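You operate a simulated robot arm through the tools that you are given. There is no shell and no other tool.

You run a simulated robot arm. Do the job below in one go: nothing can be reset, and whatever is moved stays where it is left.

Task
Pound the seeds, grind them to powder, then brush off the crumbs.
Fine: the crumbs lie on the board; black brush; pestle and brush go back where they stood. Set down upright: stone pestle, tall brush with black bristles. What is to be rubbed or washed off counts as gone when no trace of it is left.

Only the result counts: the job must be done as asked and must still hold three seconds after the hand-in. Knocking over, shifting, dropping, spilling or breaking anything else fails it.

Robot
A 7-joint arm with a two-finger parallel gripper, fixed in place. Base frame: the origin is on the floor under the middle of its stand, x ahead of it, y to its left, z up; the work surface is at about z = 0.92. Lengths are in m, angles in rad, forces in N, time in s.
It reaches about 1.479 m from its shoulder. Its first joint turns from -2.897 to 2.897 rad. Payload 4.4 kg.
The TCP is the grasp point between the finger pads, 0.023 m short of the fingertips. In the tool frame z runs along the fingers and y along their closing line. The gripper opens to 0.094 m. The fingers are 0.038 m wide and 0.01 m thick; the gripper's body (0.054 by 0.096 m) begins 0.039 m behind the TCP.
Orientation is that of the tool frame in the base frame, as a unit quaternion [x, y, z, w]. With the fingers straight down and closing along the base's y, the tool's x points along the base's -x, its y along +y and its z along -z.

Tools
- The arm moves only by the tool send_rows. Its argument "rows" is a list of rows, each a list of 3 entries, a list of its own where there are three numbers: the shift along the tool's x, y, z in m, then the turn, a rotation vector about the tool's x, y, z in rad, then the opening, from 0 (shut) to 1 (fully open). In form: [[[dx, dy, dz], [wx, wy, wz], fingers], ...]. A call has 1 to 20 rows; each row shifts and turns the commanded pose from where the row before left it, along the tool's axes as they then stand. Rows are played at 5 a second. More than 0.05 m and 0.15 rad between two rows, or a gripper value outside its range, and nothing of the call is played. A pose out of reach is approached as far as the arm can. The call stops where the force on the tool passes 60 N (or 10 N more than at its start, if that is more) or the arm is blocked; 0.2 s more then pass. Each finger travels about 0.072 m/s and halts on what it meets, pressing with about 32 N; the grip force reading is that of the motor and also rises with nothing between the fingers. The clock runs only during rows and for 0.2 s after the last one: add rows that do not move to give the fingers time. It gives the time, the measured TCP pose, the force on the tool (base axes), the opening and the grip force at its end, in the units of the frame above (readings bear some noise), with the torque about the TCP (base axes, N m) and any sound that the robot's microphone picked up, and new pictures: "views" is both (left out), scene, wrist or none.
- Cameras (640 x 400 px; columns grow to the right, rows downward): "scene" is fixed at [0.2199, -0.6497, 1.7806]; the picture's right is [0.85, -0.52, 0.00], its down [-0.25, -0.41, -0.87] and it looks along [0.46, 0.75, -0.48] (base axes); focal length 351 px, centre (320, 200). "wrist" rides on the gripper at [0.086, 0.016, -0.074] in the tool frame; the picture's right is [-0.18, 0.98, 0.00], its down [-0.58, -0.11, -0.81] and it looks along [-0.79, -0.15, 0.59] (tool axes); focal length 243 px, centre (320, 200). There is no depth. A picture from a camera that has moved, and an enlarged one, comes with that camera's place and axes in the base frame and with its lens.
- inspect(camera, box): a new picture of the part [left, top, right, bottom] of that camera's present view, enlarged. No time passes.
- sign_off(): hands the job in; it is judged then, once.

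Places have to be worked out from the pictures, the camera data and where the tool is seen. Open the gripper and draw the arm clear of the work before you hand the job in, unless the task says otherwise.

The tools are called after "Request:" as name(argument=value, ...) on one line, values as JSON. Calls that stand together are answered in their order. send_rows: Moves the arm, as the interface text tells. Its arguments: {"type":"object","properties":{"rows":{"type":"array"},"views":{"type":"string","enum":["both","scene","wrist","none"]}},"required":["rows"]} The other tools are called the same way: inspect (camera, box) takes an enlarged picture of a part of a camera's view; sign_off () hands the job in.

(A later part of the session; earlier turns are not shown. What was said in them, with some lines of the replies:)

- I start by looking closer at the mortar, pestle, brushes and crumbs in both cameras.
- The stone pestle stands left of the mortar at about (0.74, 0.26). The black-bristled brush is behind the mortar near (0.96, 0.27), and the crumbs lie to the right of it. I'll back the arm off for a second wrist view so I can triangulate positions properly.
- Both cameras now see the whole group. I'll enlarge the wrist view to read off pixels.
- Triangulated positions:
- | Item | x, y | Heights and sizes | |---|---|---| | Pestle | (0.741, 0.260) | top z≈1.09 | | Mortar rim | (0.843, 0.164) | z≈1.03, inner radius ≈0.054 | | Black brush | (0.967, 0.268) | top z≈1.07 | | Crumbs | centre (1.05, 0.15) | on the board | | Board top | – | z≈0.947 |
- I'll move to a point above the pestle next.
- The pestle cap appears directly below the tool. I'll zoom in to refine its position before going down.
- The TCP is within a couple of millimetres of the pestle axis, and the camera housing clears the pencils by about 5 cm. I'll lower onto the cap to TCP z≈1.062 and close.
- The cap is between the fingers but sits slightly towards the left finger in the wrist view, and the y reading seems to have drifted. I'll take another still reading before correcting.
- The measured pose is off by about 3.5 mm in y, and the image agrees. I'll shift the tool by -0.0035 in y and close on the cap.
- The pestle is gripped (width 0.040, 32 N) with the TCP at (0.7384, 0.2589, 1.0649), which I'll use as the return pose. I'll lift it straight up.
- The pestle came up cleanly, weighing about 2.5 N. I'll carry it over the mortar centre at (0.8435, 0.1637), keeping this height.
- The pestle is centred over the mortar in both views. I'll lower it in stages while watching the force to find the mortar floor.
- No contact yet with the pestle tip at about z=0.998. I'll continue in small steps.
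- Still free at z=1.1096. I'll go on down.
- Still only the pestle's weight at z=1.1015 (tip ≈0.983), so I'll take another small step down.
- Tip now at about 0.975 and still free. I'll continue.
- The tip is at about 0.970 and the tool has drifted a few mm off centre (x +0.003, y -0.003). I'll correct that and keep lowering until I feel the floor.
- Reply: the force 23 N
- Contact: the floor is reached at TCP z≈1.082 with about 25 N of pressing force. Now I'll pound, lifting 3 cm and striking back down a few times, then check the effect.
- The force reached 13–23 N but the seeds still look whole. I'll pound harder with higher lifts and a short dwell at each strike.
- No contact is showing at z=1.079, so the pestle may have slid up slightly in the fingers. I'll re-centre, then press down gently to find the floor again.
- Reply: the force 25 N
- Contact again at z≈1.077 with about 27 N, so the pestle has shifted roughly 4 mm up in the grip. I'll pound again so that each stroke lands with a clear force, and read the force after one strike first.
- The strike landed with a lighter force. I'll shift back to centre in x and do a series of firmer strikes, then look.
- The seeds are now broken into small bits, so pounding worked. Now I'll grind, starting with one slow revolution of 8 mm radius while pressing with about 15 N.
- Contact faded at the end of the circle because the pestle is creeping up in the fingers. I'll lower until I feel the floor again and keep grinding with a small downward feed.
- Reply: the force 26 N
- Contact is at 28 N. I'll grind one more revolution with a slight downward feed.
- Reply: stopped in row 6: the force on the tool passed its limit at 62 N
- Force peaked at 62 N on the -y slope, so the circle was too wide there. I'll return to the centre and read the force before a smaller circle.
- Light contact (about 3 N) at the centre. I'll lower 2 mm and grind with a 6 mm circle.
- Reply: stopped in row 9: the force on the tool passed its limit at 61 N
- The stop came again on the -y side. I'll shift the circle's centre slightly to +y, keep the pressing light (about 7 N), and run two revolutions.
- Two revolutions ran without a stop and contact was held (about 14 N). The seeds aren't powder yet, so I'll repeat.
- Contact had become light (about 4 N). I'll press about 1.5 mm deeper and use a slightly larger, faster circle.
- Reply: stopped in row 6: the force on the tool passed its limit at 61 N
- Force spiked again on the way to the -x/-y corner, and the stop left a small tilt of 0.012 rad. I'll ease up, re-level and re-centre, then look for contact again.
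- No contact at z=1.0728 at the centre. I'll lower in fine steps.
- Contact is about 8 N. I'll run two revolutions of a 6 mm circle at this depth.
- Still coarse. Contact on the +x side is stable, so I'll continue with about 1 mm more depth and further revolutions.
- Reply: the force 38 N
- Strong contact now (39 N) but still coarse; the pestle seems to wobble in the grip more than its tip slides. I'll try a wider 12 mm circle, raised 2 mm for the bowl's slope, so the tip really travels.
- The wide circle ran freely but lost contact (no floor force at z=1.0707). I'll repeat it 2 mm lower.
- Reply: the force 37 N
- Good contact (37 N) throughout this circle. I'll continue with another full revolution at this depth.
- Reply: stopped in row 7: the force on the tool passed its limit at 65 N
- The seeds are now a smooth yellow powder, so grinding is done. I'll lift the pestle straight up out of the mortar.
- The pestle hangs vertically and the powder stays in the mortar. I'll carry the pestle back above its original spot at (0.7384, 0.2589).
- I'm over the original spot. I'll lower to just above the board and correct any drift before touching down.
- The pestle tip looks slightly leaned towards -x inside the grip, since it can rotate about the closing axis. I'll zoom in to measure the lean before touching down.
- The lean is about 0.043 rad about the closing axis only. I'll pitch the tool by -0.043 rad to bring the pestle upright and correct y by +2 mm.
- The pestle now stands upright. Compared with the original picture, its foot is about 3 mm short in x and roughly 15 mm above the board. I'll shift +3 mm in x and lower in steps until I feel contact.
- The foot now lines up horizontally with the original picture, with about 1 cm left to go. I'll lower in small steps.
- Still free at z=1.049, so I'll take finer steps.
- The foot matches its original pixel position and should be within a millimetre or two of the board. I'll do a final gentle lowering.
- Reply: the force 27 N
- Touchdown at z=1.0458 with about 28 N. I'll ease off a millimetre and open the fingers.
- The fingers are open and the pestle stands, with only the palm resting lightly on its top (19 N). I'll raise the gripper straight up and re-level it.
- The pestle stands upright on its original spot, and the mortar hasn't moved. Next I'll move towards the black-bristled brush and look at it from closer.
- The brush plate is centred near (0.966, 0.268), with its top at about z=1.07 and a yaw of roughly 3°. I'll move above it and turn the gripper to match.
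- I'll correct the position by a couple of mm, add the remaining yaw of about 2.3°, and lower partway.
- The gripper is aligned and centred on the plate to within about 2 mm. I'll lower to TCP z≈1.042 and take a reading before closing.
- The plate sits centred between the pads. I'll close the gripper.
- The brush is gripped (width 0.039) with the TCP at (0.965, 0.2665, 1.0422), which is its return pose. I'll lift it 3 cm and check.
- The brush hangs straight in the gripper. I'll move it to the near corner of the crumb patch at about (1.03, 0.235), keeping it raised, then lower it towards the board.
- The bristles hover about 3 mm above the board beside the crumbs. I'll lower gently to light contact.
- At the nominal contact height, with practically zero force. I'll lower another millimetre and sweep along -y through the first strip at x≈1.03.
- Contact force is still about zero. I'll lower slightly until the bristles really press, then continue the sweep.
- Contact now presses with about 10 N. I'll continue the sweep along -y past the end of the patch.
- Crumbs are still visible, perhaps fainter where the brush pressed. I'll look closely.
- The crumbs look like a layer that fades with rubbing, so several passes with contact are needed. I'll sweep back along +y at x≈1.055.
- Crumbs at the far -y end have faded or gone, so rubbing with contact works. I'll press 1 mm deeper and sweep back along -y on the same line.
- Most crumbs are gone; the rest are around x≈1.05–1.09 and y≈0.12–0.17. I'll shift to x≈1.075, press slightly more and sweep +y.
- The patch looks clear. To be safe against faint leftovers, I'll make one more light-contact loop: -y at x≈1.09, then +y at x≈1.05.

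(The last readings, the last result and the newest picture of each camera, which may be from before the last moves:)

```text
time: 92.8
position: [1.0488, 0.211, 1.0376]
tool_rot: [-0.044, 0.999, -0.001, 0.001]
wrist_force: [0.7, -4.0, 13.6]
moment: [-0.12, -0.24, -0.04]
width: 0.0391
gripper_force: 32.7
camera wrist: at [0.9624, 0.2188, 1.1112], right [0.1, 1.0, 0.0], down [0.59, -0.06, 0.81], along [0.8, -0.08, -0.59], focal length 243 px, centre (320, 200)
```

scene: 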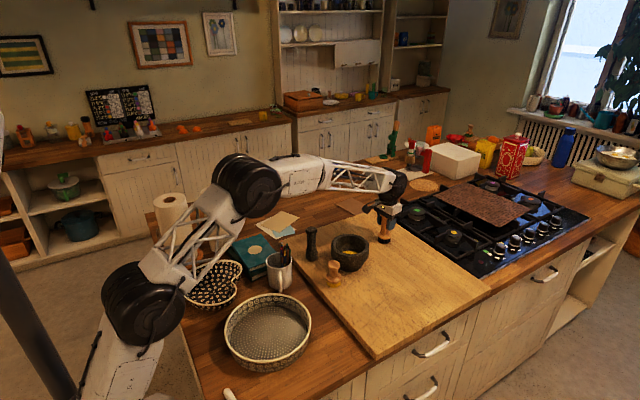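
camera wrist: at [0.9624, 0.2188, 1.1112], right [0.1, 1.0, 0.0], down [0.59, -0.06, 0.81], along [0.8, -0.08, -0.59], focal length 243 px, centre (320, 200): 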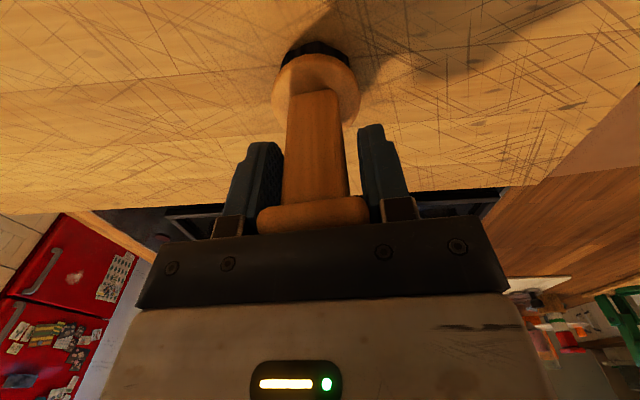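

Contact was held on this loop (about 14 N at the end). I'll lift the brush off and inspect the whole patch for traces.

Request:
send_rows(rows=[[[0, 0, -0.01], [0, 0, 0], 0], [[0.01, 0.01, -0.02], [0, 0, 0], 0], [[0.02, 0.02, -0.01], [0, 0, 0], 0], [[0.02, 0.015, 0], [0, 0, 0], 0], [[0, 0, 0], [0, 0, 0], 0], [[0, 0, 0], [0, 0, 0], 0]], views="both")

Request:
inspect(camera="scene", box=[365, 225, 425, 265])

Request:
inspect(camera="wrist", box=[80, 60, 320, 210])

Request:
inspect(camera="scene", box=[320, 170, 420, 250])

```text
time: 94.2
position: [0.9961, 0.2522, 1.0752]
tool_rot: [-0.044, 0.999, 0.0, 0.001]
wrist_force: [-0.2, -0.6, -0.7]
moment: [-0.04, 0.02, -0.03]
width: 0.0393
gripper_force: 32.4
camera wrist: at [0.9086, 0.2605, 1.1496], right [0.1, 1.0, 0.0], down [0.59, -0.06, 0.81], along [0.8, -0.08, -0.59], focal length 243 px, centre (320, 200)
```

scene: 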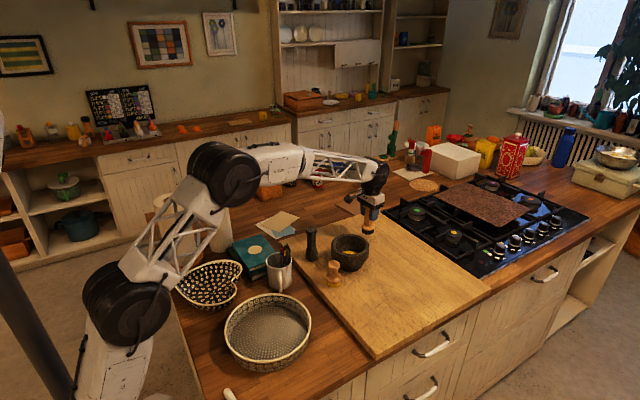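
wrist: 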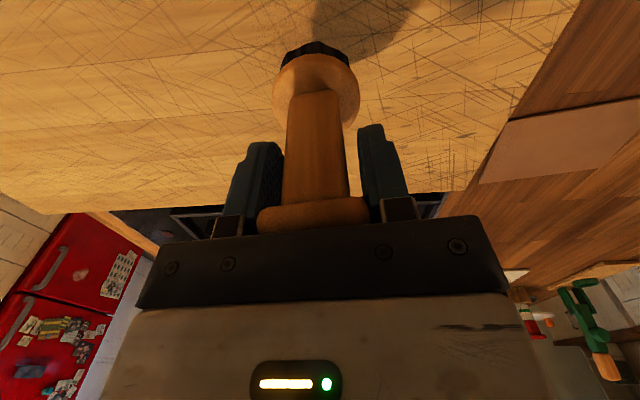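

```text
10.00 times, centred on (395, 245) of scene
camera zoom: at [0.2199, -0.6497, 1.7806], right [0.85, -0.52, 0.0], down [-0.25, -0.41, -0.87], along [0.46, 0.75, -0.48], focal length 3514 px, centre (-430, -250)
```

zoom: 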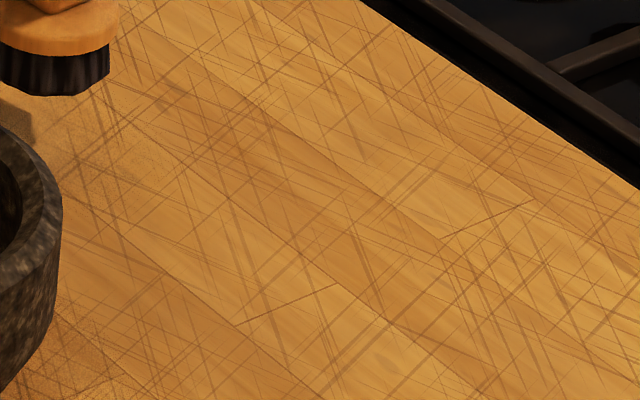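

```text
2.67 times, centred on (200, 135) of wrist
camera zoom: at [0.9086, 0.2605, 1.1496], right [0.1, 1.0, 0.0], down [0.59, -0.06, 0.81], along [0.8, -0.08, -0.59], focal length 647 px, centre (640, 373)
```

zoom: 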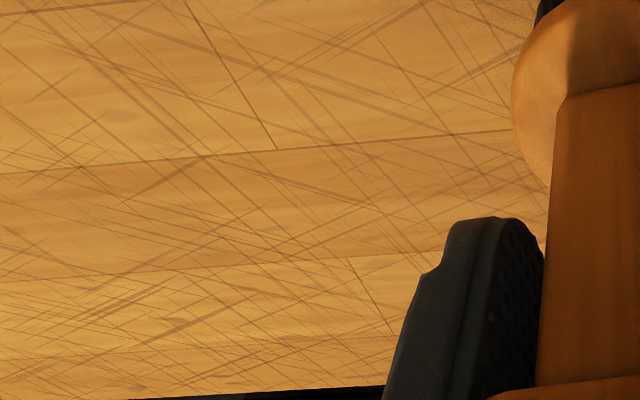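

```text
5.00 times, centred on (370, 210) of scene
camera zoom: at [0.2199, -0.6497, 1.7806], right [0.85, -0.52, 0.0], down [-0.25, -0.41, -0.87], along [0.46, 0.75, -0.48], focal length 1757 px, centre (70, 150)
```

zoom: 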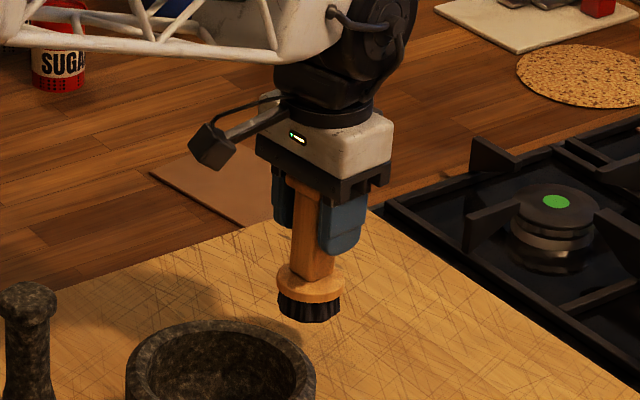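

No trace of crumbs remains in either view. I'll carry the brush back over its original spot at (0.965, 0.2665).

Request:
send_rows(rows=[[[0.01, 0.0057, 0], [0, 0, 0], 0], [[0.01, 0.0057, 0], [0, 0, 0], 0], [[0.0097, 0.0056, 0], [0, 0, 0], 0], [[0, 0, 0.01], [0, 0, 0], 0], [[0, 0, 0.01], [0, 0, 0], 0], [[0, 0, 0.008], [0, 0, 0], 0], [[0, 0, 0], [0, 0, 0], 0], [[0, 0, 0], [0, 0, 0], 0]], views="both")

Request:
inspect(camera="scene", box=[320, 180, 400, 260])

Request:
inspect(camera="wrist", box=[160, 50, 480, 250])

```text
time: 96.0
position: [0.965, 0.2643, 1.0494]
tool_rot: [-0.045, 0.999, 0.0, 0.0]
wrist_force: [0.6, 0.7, 0.0]
moment: [0.01, 0.05, -0.01]
width: 0.0393
gripper_force: 31.7
camera wrist: at [0.8789, 0.2721, 1.1229], right [0.1, 1.0, 0.0], down [0.59, -0.06, 0.81], along [0.8, -0.08, -0.59], focal length 243 px, centre (320, 200)
```

scene: 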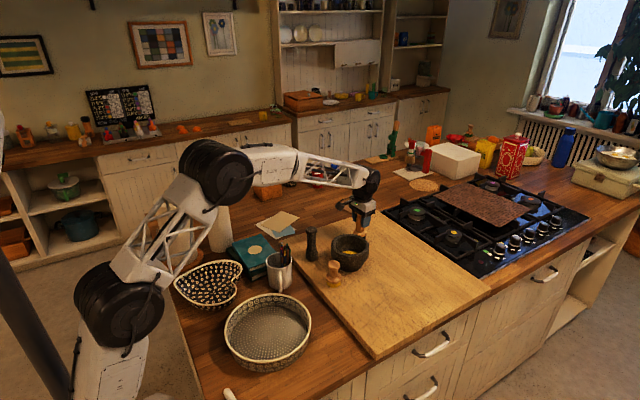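
wrist: 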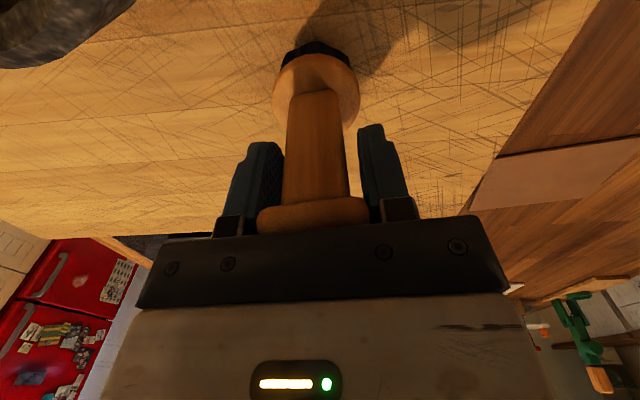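

```text
5.00 times, centred on (360, 220) of scene
camera zoom: at [0.2199, -0.6497, 1.7806], right [0.85, -0.52, 0.0], down [-0.25, -0.41, -0.87], along [0.46, 0.75, -0.48], focal length 1757 px, centre (120, 100)
```

zoom: 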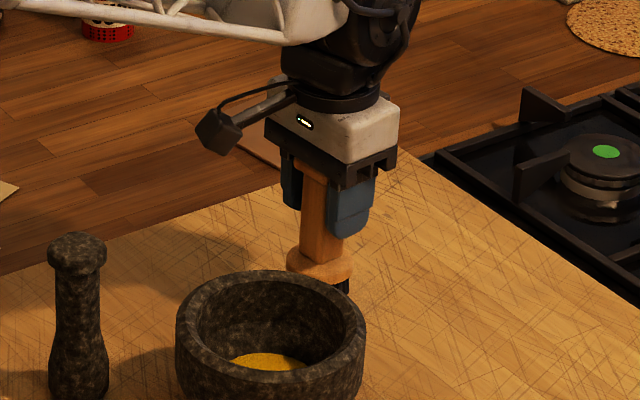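

```text
2.00 times, centred on (320, 150) of wrist
camera zoom: at [0.8789, 0.2721, 1.1229], right [0.1, 1.0, 0.0], down [0.59, -0.06, 0.81], along [0.8, -0.08, -0.59], focal length 485 px, centre (320, 300)
```

zoom: 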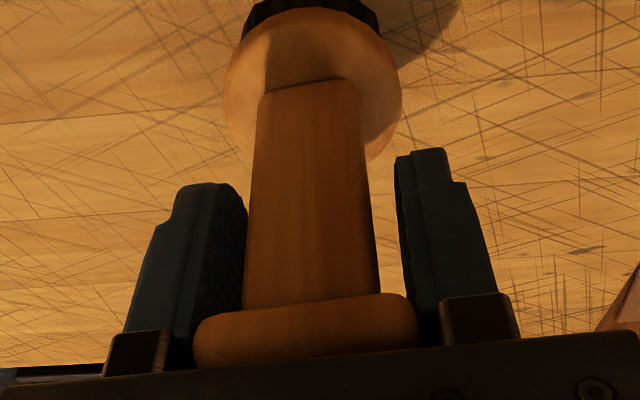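

The brush leans about 2.5° towards -y in the grip from the sweeping. I'll roll the tool by -0.045 rad to bring it upright, correct y by +2 mm, and check.

Request:
send_rows(rows=[[[0, 0.002, 0], [-0.045, 0, 0], 0], [[0, 0, 0], [0, 0, 0], 0], [[0, 0, 0], [0, 0, 0], 0]], views="both")

Request:
inspect(camera="scene", box=[320, 180, 400, 260])

Request:
inspect(camera="wrist", box=[160, 30, 480, 230])

```text
time: 96.8
position: [0.966, 0.2665, 1.0489]
tool_rot: [-0.044, 0.999, 0.022, -0.002]
wrist_force: [-0.2, 0.0, -0.9]
moment: [0.04, -0.01, 0.0]
width: 0.039
gripper_force: 32.0
camera wrist: at [0.8784, 0.271, 1.1235], right [0.1, 0.99, 0.04], down [0.59, -0.09, 0.8], along [0.8, -0.05, -0.6], focal length 243 px, centre (320, 200)
```

scene: 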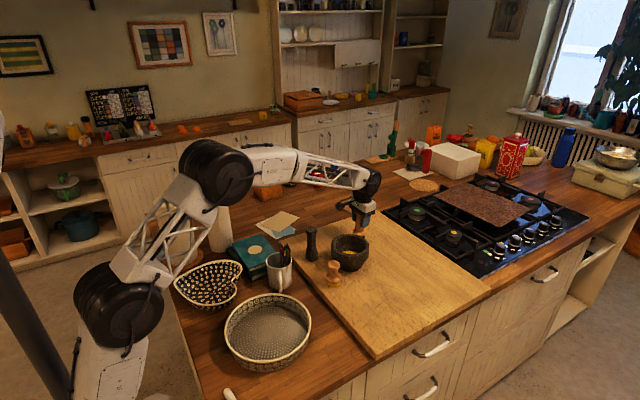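
wrist: 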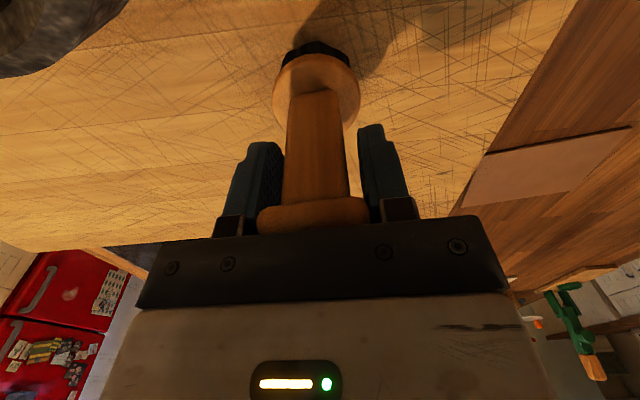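

```text
5.00 times, centred on (360, 220) of scene
camera zoom: at [0.2199, -0.6497, 1.7806], right [0.85, -0.52, 0.0], down [-0.25, -0.41, -0.87], along [0.46, 0.75, -0.48], focal length 1757 px, centre (120, 100)
```

zoom: 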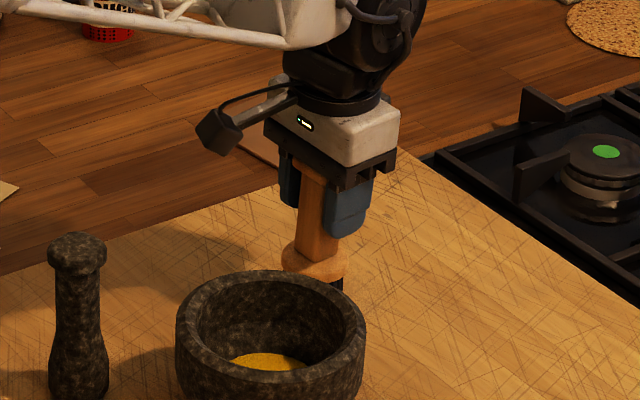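

```text
2.00 times, centred on (320, 130) of wrist
camera zoom: at [0.8784, 0.271, 1.1235], right [0.1, 0.99, 0.04], down [0.59, -0.09, 0.8], along [0.8, -0.05, -0.6], focal length 485 px, centre (320, 340)
```

zoom: 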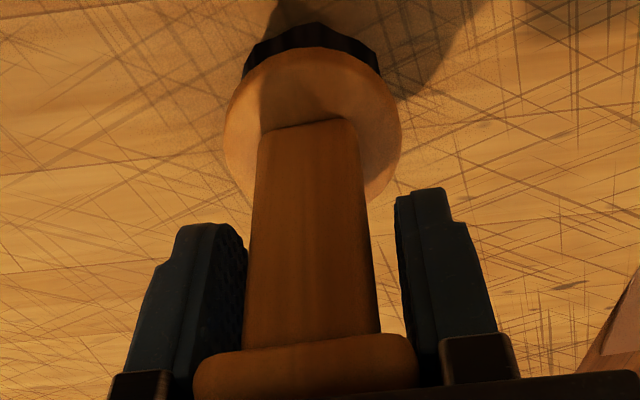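

The brush now looks vertical and within about 1–2 mm of its original spot. I'll lower towards the board in small steps.

Request:
send_rows(rows=[[[-0.001, 0, 0.004], [0, 0, 0], 0], [[0, 0, 0.003], [0, 0, 0], 0], [[0, 0, 0], [0, 0, 0], 0]], views="none")

```text
time: 97.6
position: [0.9664, 0.2661, 1.0422]
tool_rot: [-0.045, 0.999, 0.023, -0.001]
wrist_force: [0.0, -0.7, 0.2]
moment: [0.01, 0.04, -0.01]
width: 0.0391
gripper_force: 31.5
```

Not touching yet at z=1.0422. I'll take finer steps.

Request:
send_rows(rows=[[[0, 0, 0.0015], [0, 0, 0], 0], [[0, 0, 0.0015], [0, 0, 0], 0], [[0, 0, 0], [0, 0, 0], 0]], views="none")

```text
time: 98.4
position: [0.967, 0.2675, 1.0407]
tool_rot: [-0.045, 0.999, 0.023, -0.001]
wrist_force: [-1.0, 0.3, -0.8]
moment: [-0.03, -0.03, 0.02]
width: 0.039
gripper_force: 31.4
```

Still free at 1.0407, so a little lower.

Request:
send_rows(rows=[[[0, 0, 0.001], [0, 0, 0], 0], [[0, 0, 0.001], [0, 0, 0], 0], [[0, 0, 0], [0, 0, 0], 0]], views="none")

Request:
inspect(camera="scene", box=[320, 180, 400, 260])

```text
time: 99.2
position: [0.967, 0.2663, 1.0383]
tool_rot: [-0.044, 0.999, 0.023, -0.001]
wrist_force: [-0.3, -1.1, 1.6]
moment: [-0.08, 0.02, -0.02]
width: 0.039
gripper_force: 32.2
```

```text
5.00 times, centred on (360, 220) of scene
camera zoom: at [0.2199, -0.6497, 1.7806], right [0.85, -0.52, 0.0], down [-0.25, -0.41, -0.87], along [0.46, 0.75, -0.48], focal length 1757 px, centre (120, 100)
```

zoom: 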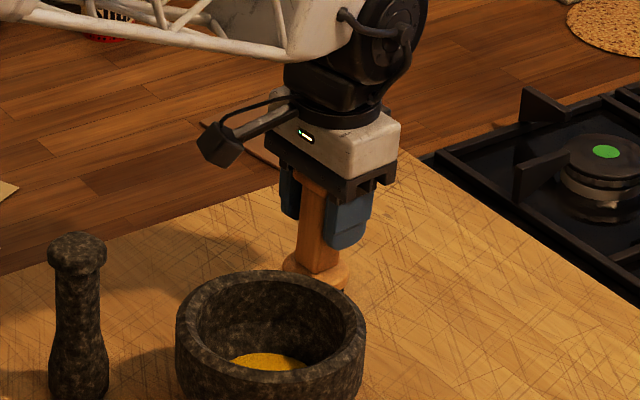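

Light contact is made (about 2 N) and the collar's pixel position matches the original. I'll open the gripper.

Request:
send_rows(rows=[[[0, 0, 0], [0, 0, 0], 0.5], [[0, 0, 0], [0, 0, 0], 0.7], [[0, 0, 0], [0, 0, 0], 1], [[0, 0, 0], [0, 0, 0], 1], [[0, 0, 0], [0, 0, 0], 1], [[0, 0, 0], [0, 0, 0], 1]], views="both")

Request:
inspect(camera="wrist", box=[160, 30, 480, 230])

```text
time: 100.6
position: [0.9658, 0.2661, 1.038]
tool_rot: [-0.045, 0.999, 0.022, 0.0]
wrist_force: [-0.6, -1.3, -0.1]
moment: [0.03, 0.0, -0.01]
width: 0.0938
gripper_force: 0.0
camera wrist: at [0.8796, 0.2709, 1.1121], right [0.1, 0.99, 0.04], down [0.59, -0.09, 0.8], along [0.8, -0.05, -0.6], focal length 243 px, centre (320, 200)
```

scene: 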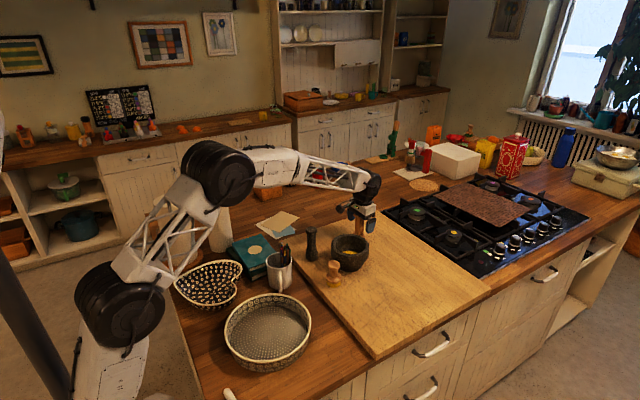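
wrist: 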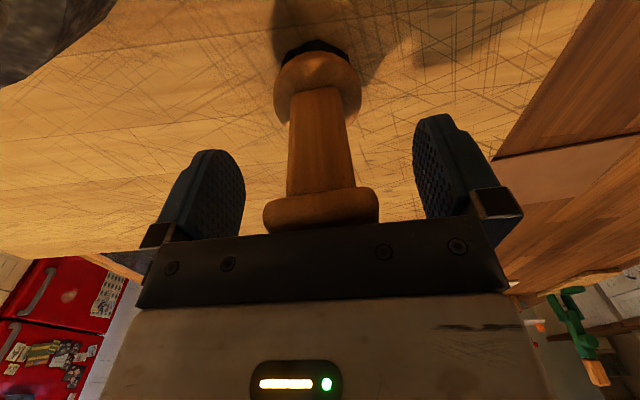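

```text
2.00 times, centred on (320, 130) of wrist
camera zoom: at [0.8796, 0.2709, 1.1121], right [0.1, 0.99, 0.04], down [0.59, -0.09, 0.8], along [0.8, -0.05, -0.6], focal length 485 px, centre (320, 340)
```

zoom: 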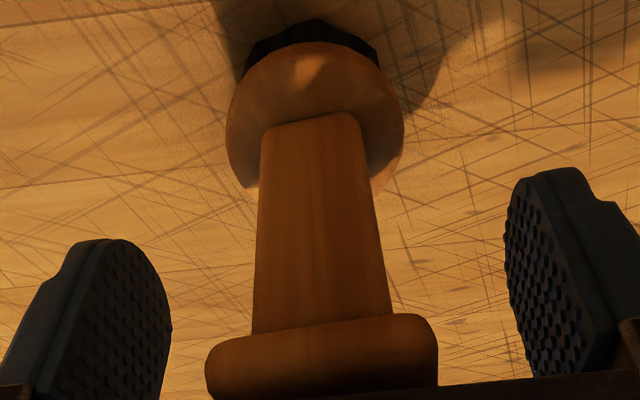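

The brush is released and standing. I'll raise the gripper straight up off it and level the tool.

Request:
send_rows(rows=[[[0, 0, -0.01], [0, 0, 0], 1], [[0, 0, -0.02], [0, 0, 0], 1], [[0, 0, -0.03], [0, 0, 0], 1], [[0, 0, -0.04], [0, 0, 0], 1], [[0, 0, -0.04], [0.045, 0, 0], 1], [[0, 0, -0.02], [0, 0, 0.045], 1], [[0, 0, 0], [0, 0, 0.045], 1], [[0, 0, 0], [0, 0, 0], 1]], views="both")

Request:
inspect(camera="scene", box=[270, 190, 430, 290])

Request:
inspect(camera="scene", box=[335, 195, 395, 245])

```text
time: 102.4
position: [0.9671, 0.2628, 1.1982]
tool_rot: [0.0, 1.0, 0.001, 0.0]
wrist_force: [-0.7, -0.3, 0.7]
moment: [-0.02, -0.03, 0.0]
width: 0.094
gripper_force: 0.2
camera wrist: at [0.8819, 0.2782, 1.2724], right [0.19, 0.98, 0.0], down [0.58, -0.11, 0.81], along [0.79, -0.15, -0.59], focal length 243 px, centre (320, 200)
```

scene: 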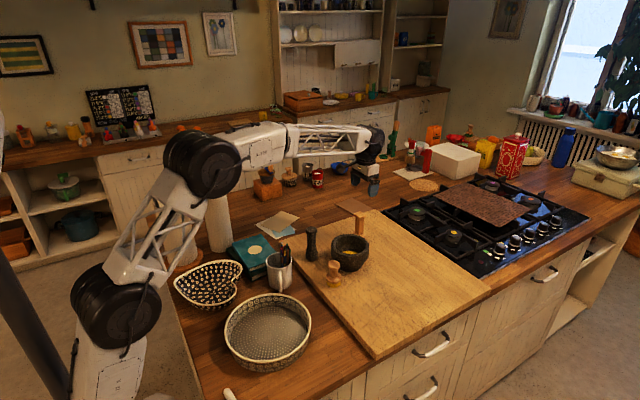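
wrist: 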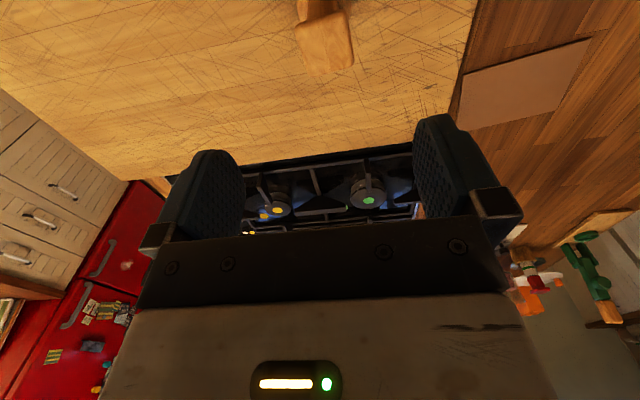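

```text
4.00 times, centred on (350, 240) of scene
camera zoom: at [0.2199, -0.6497, 1.7806], right [0.85, -0.52, 0.0], down [-0.25, -0.41, -0.87], along [0.46, 0.75, -0.48], focal length 1405 px, centre (200, 40)
```

zoom: 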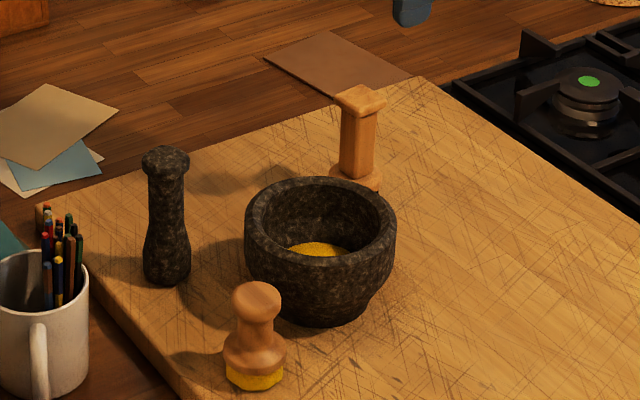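

```text
8.00 times, centred on (365, 220) of scene
camera zoom: at [0.2199, -0.6497, 1.7806], right [0.85, -0.52, 0.0], down [-0.25, -0.41, -0.87], along [0.46, 0.75, -0.48], focal length 2811 px, centre (-40, 40)
```

zoom: 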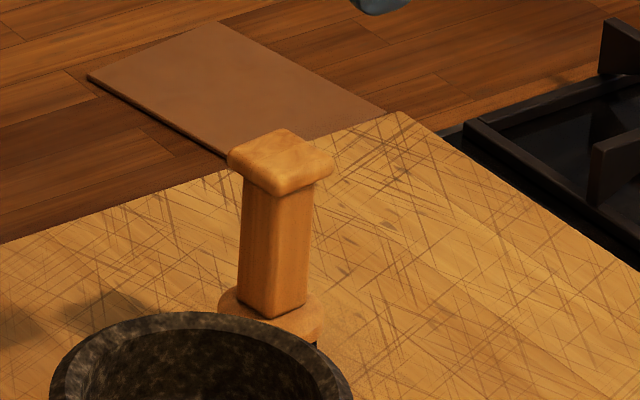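

The brush stands upright within about 1 mm of its original place, the pestle and mortar are in place, and the board is clean. I'll draw the arm up and clear, then do a final check.

Request:
send_rows(rows=[[[0, 0, -0.04], [0, 0, 0], 1], [[0, 0, -0.04], [0, 0, 0], 1], [[0.036, 0.02, -0.02], [0, 0, 0], 1], [[0.036, 0.02, -0.015], [0, 0, 0], 1], [[0.036, 0.02, -0.015], [0, 0, 0], 1], [[0.036, 0.02, 0], [0, 0, 0], 1], [[0.036, 0.02, 0], [0, 0, 0], 1], [[0.036, 0.02, 0], [0, 0, 0], 1], [[0, 0, 0], [0, 0, 0], 1], [[0, 0, 0], [0, 0, 0], 1]], views="both")

Request:
inspect(camera="scene", box=[270, 190, 430, 290])

Request:
inspect(camera="wrist", box=[80, 0, 400, 200])

```text
time: 104.6
position: [0.7532, 0.3829, 1.3282]
tool_rot: [0.001, 1.0, 0.0, 0.0]
wrist_force: [-0.2, 0.8, 0.3]
moment: [0.0, 0.01, 0.01]
width: 0.0939
gripper_force: 0.1
camera wrist: at [0.6666, 0.3984, 1.4013], right [0.18, 0.98, 0.0], down [0.58, -0.11, 0.81], along [0.79, -0.15, -0.59], focal length 243 px, centre (320, 200)
```

scene: 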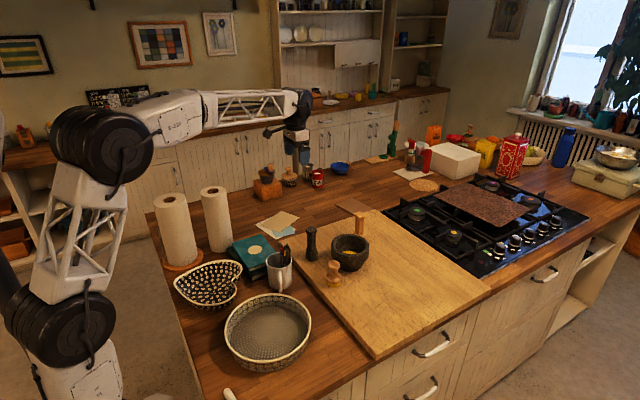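
wrist: 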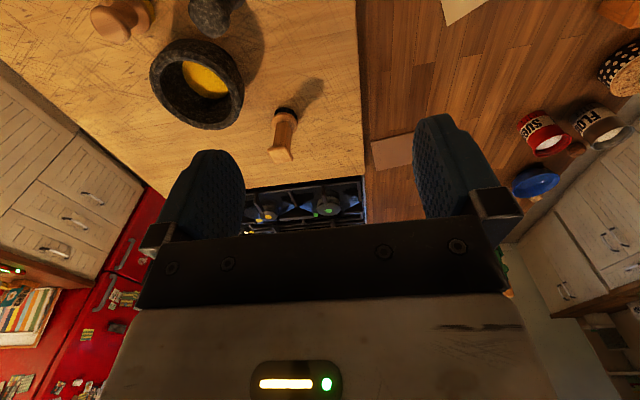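

```text
4.00 times, centred on (350, 240) of scene
camera zoom: at [0.2199, -0.6497, 1.7806], right [0.85, -0.52, 0.0], down [-0.25, -0.41, -0.87], along [0.46, 0.75, -0.48], focal length 1405 px, centre (200, 40)
```

zoom: 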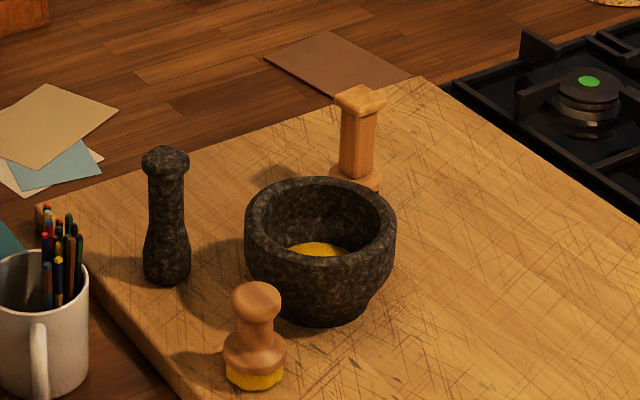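

```text
2.00 times, centred on (240, 100) of wrist
camera zoom: at [0.6666, 0.3984, 1.4013], right [0.18, 0.98, 0.0], down [0.58, -0.11, 0.81], along [0.79, -0.15, -0.59], focal length 485 px, centre (480, 400)
```

zoom: 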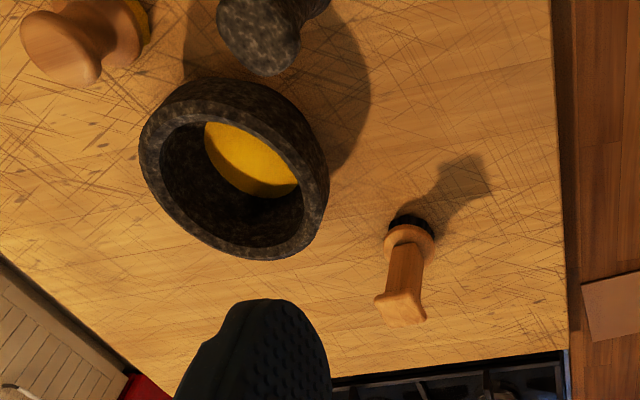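

The seeds are powder, no crumbs are visible, and the pestle and black brush stand upright on their original spots. Nothing else has moved, the gripper is open and the arm is clear, so I'm handing the job in.

Request:
sign_off()

```text
The job is handed in.
```

The seeds are pounded and ground to powder, and the crumbs are brushed off the board. I've handed the job in.

- **Seeds:** the final pictures show an even yellow powder in the mortar, and none spilled outside it.
- **Crumbs:** I swept the patch with the black brush, with extra overlapping passes at the end. Enlarged views from both cameras show no trace left.
- **Pestle and brush:** both stand upright within a millimetre or two of where they started, judged by comparing pictures. The pestle slid up and leaned slightly in the grip during pounding and grinding, and the brush did the same during sweeping. I straightened both before setting them down.
- **Everything else:** the mortar, the yellow-bristled brush and the other items look unmoved. The gripper is open and the arm is drawn clear.

Grinding stopped four times at the 60 N force limit. In the pictures, neither the mortar nor the pestle was moved or damaged by this.
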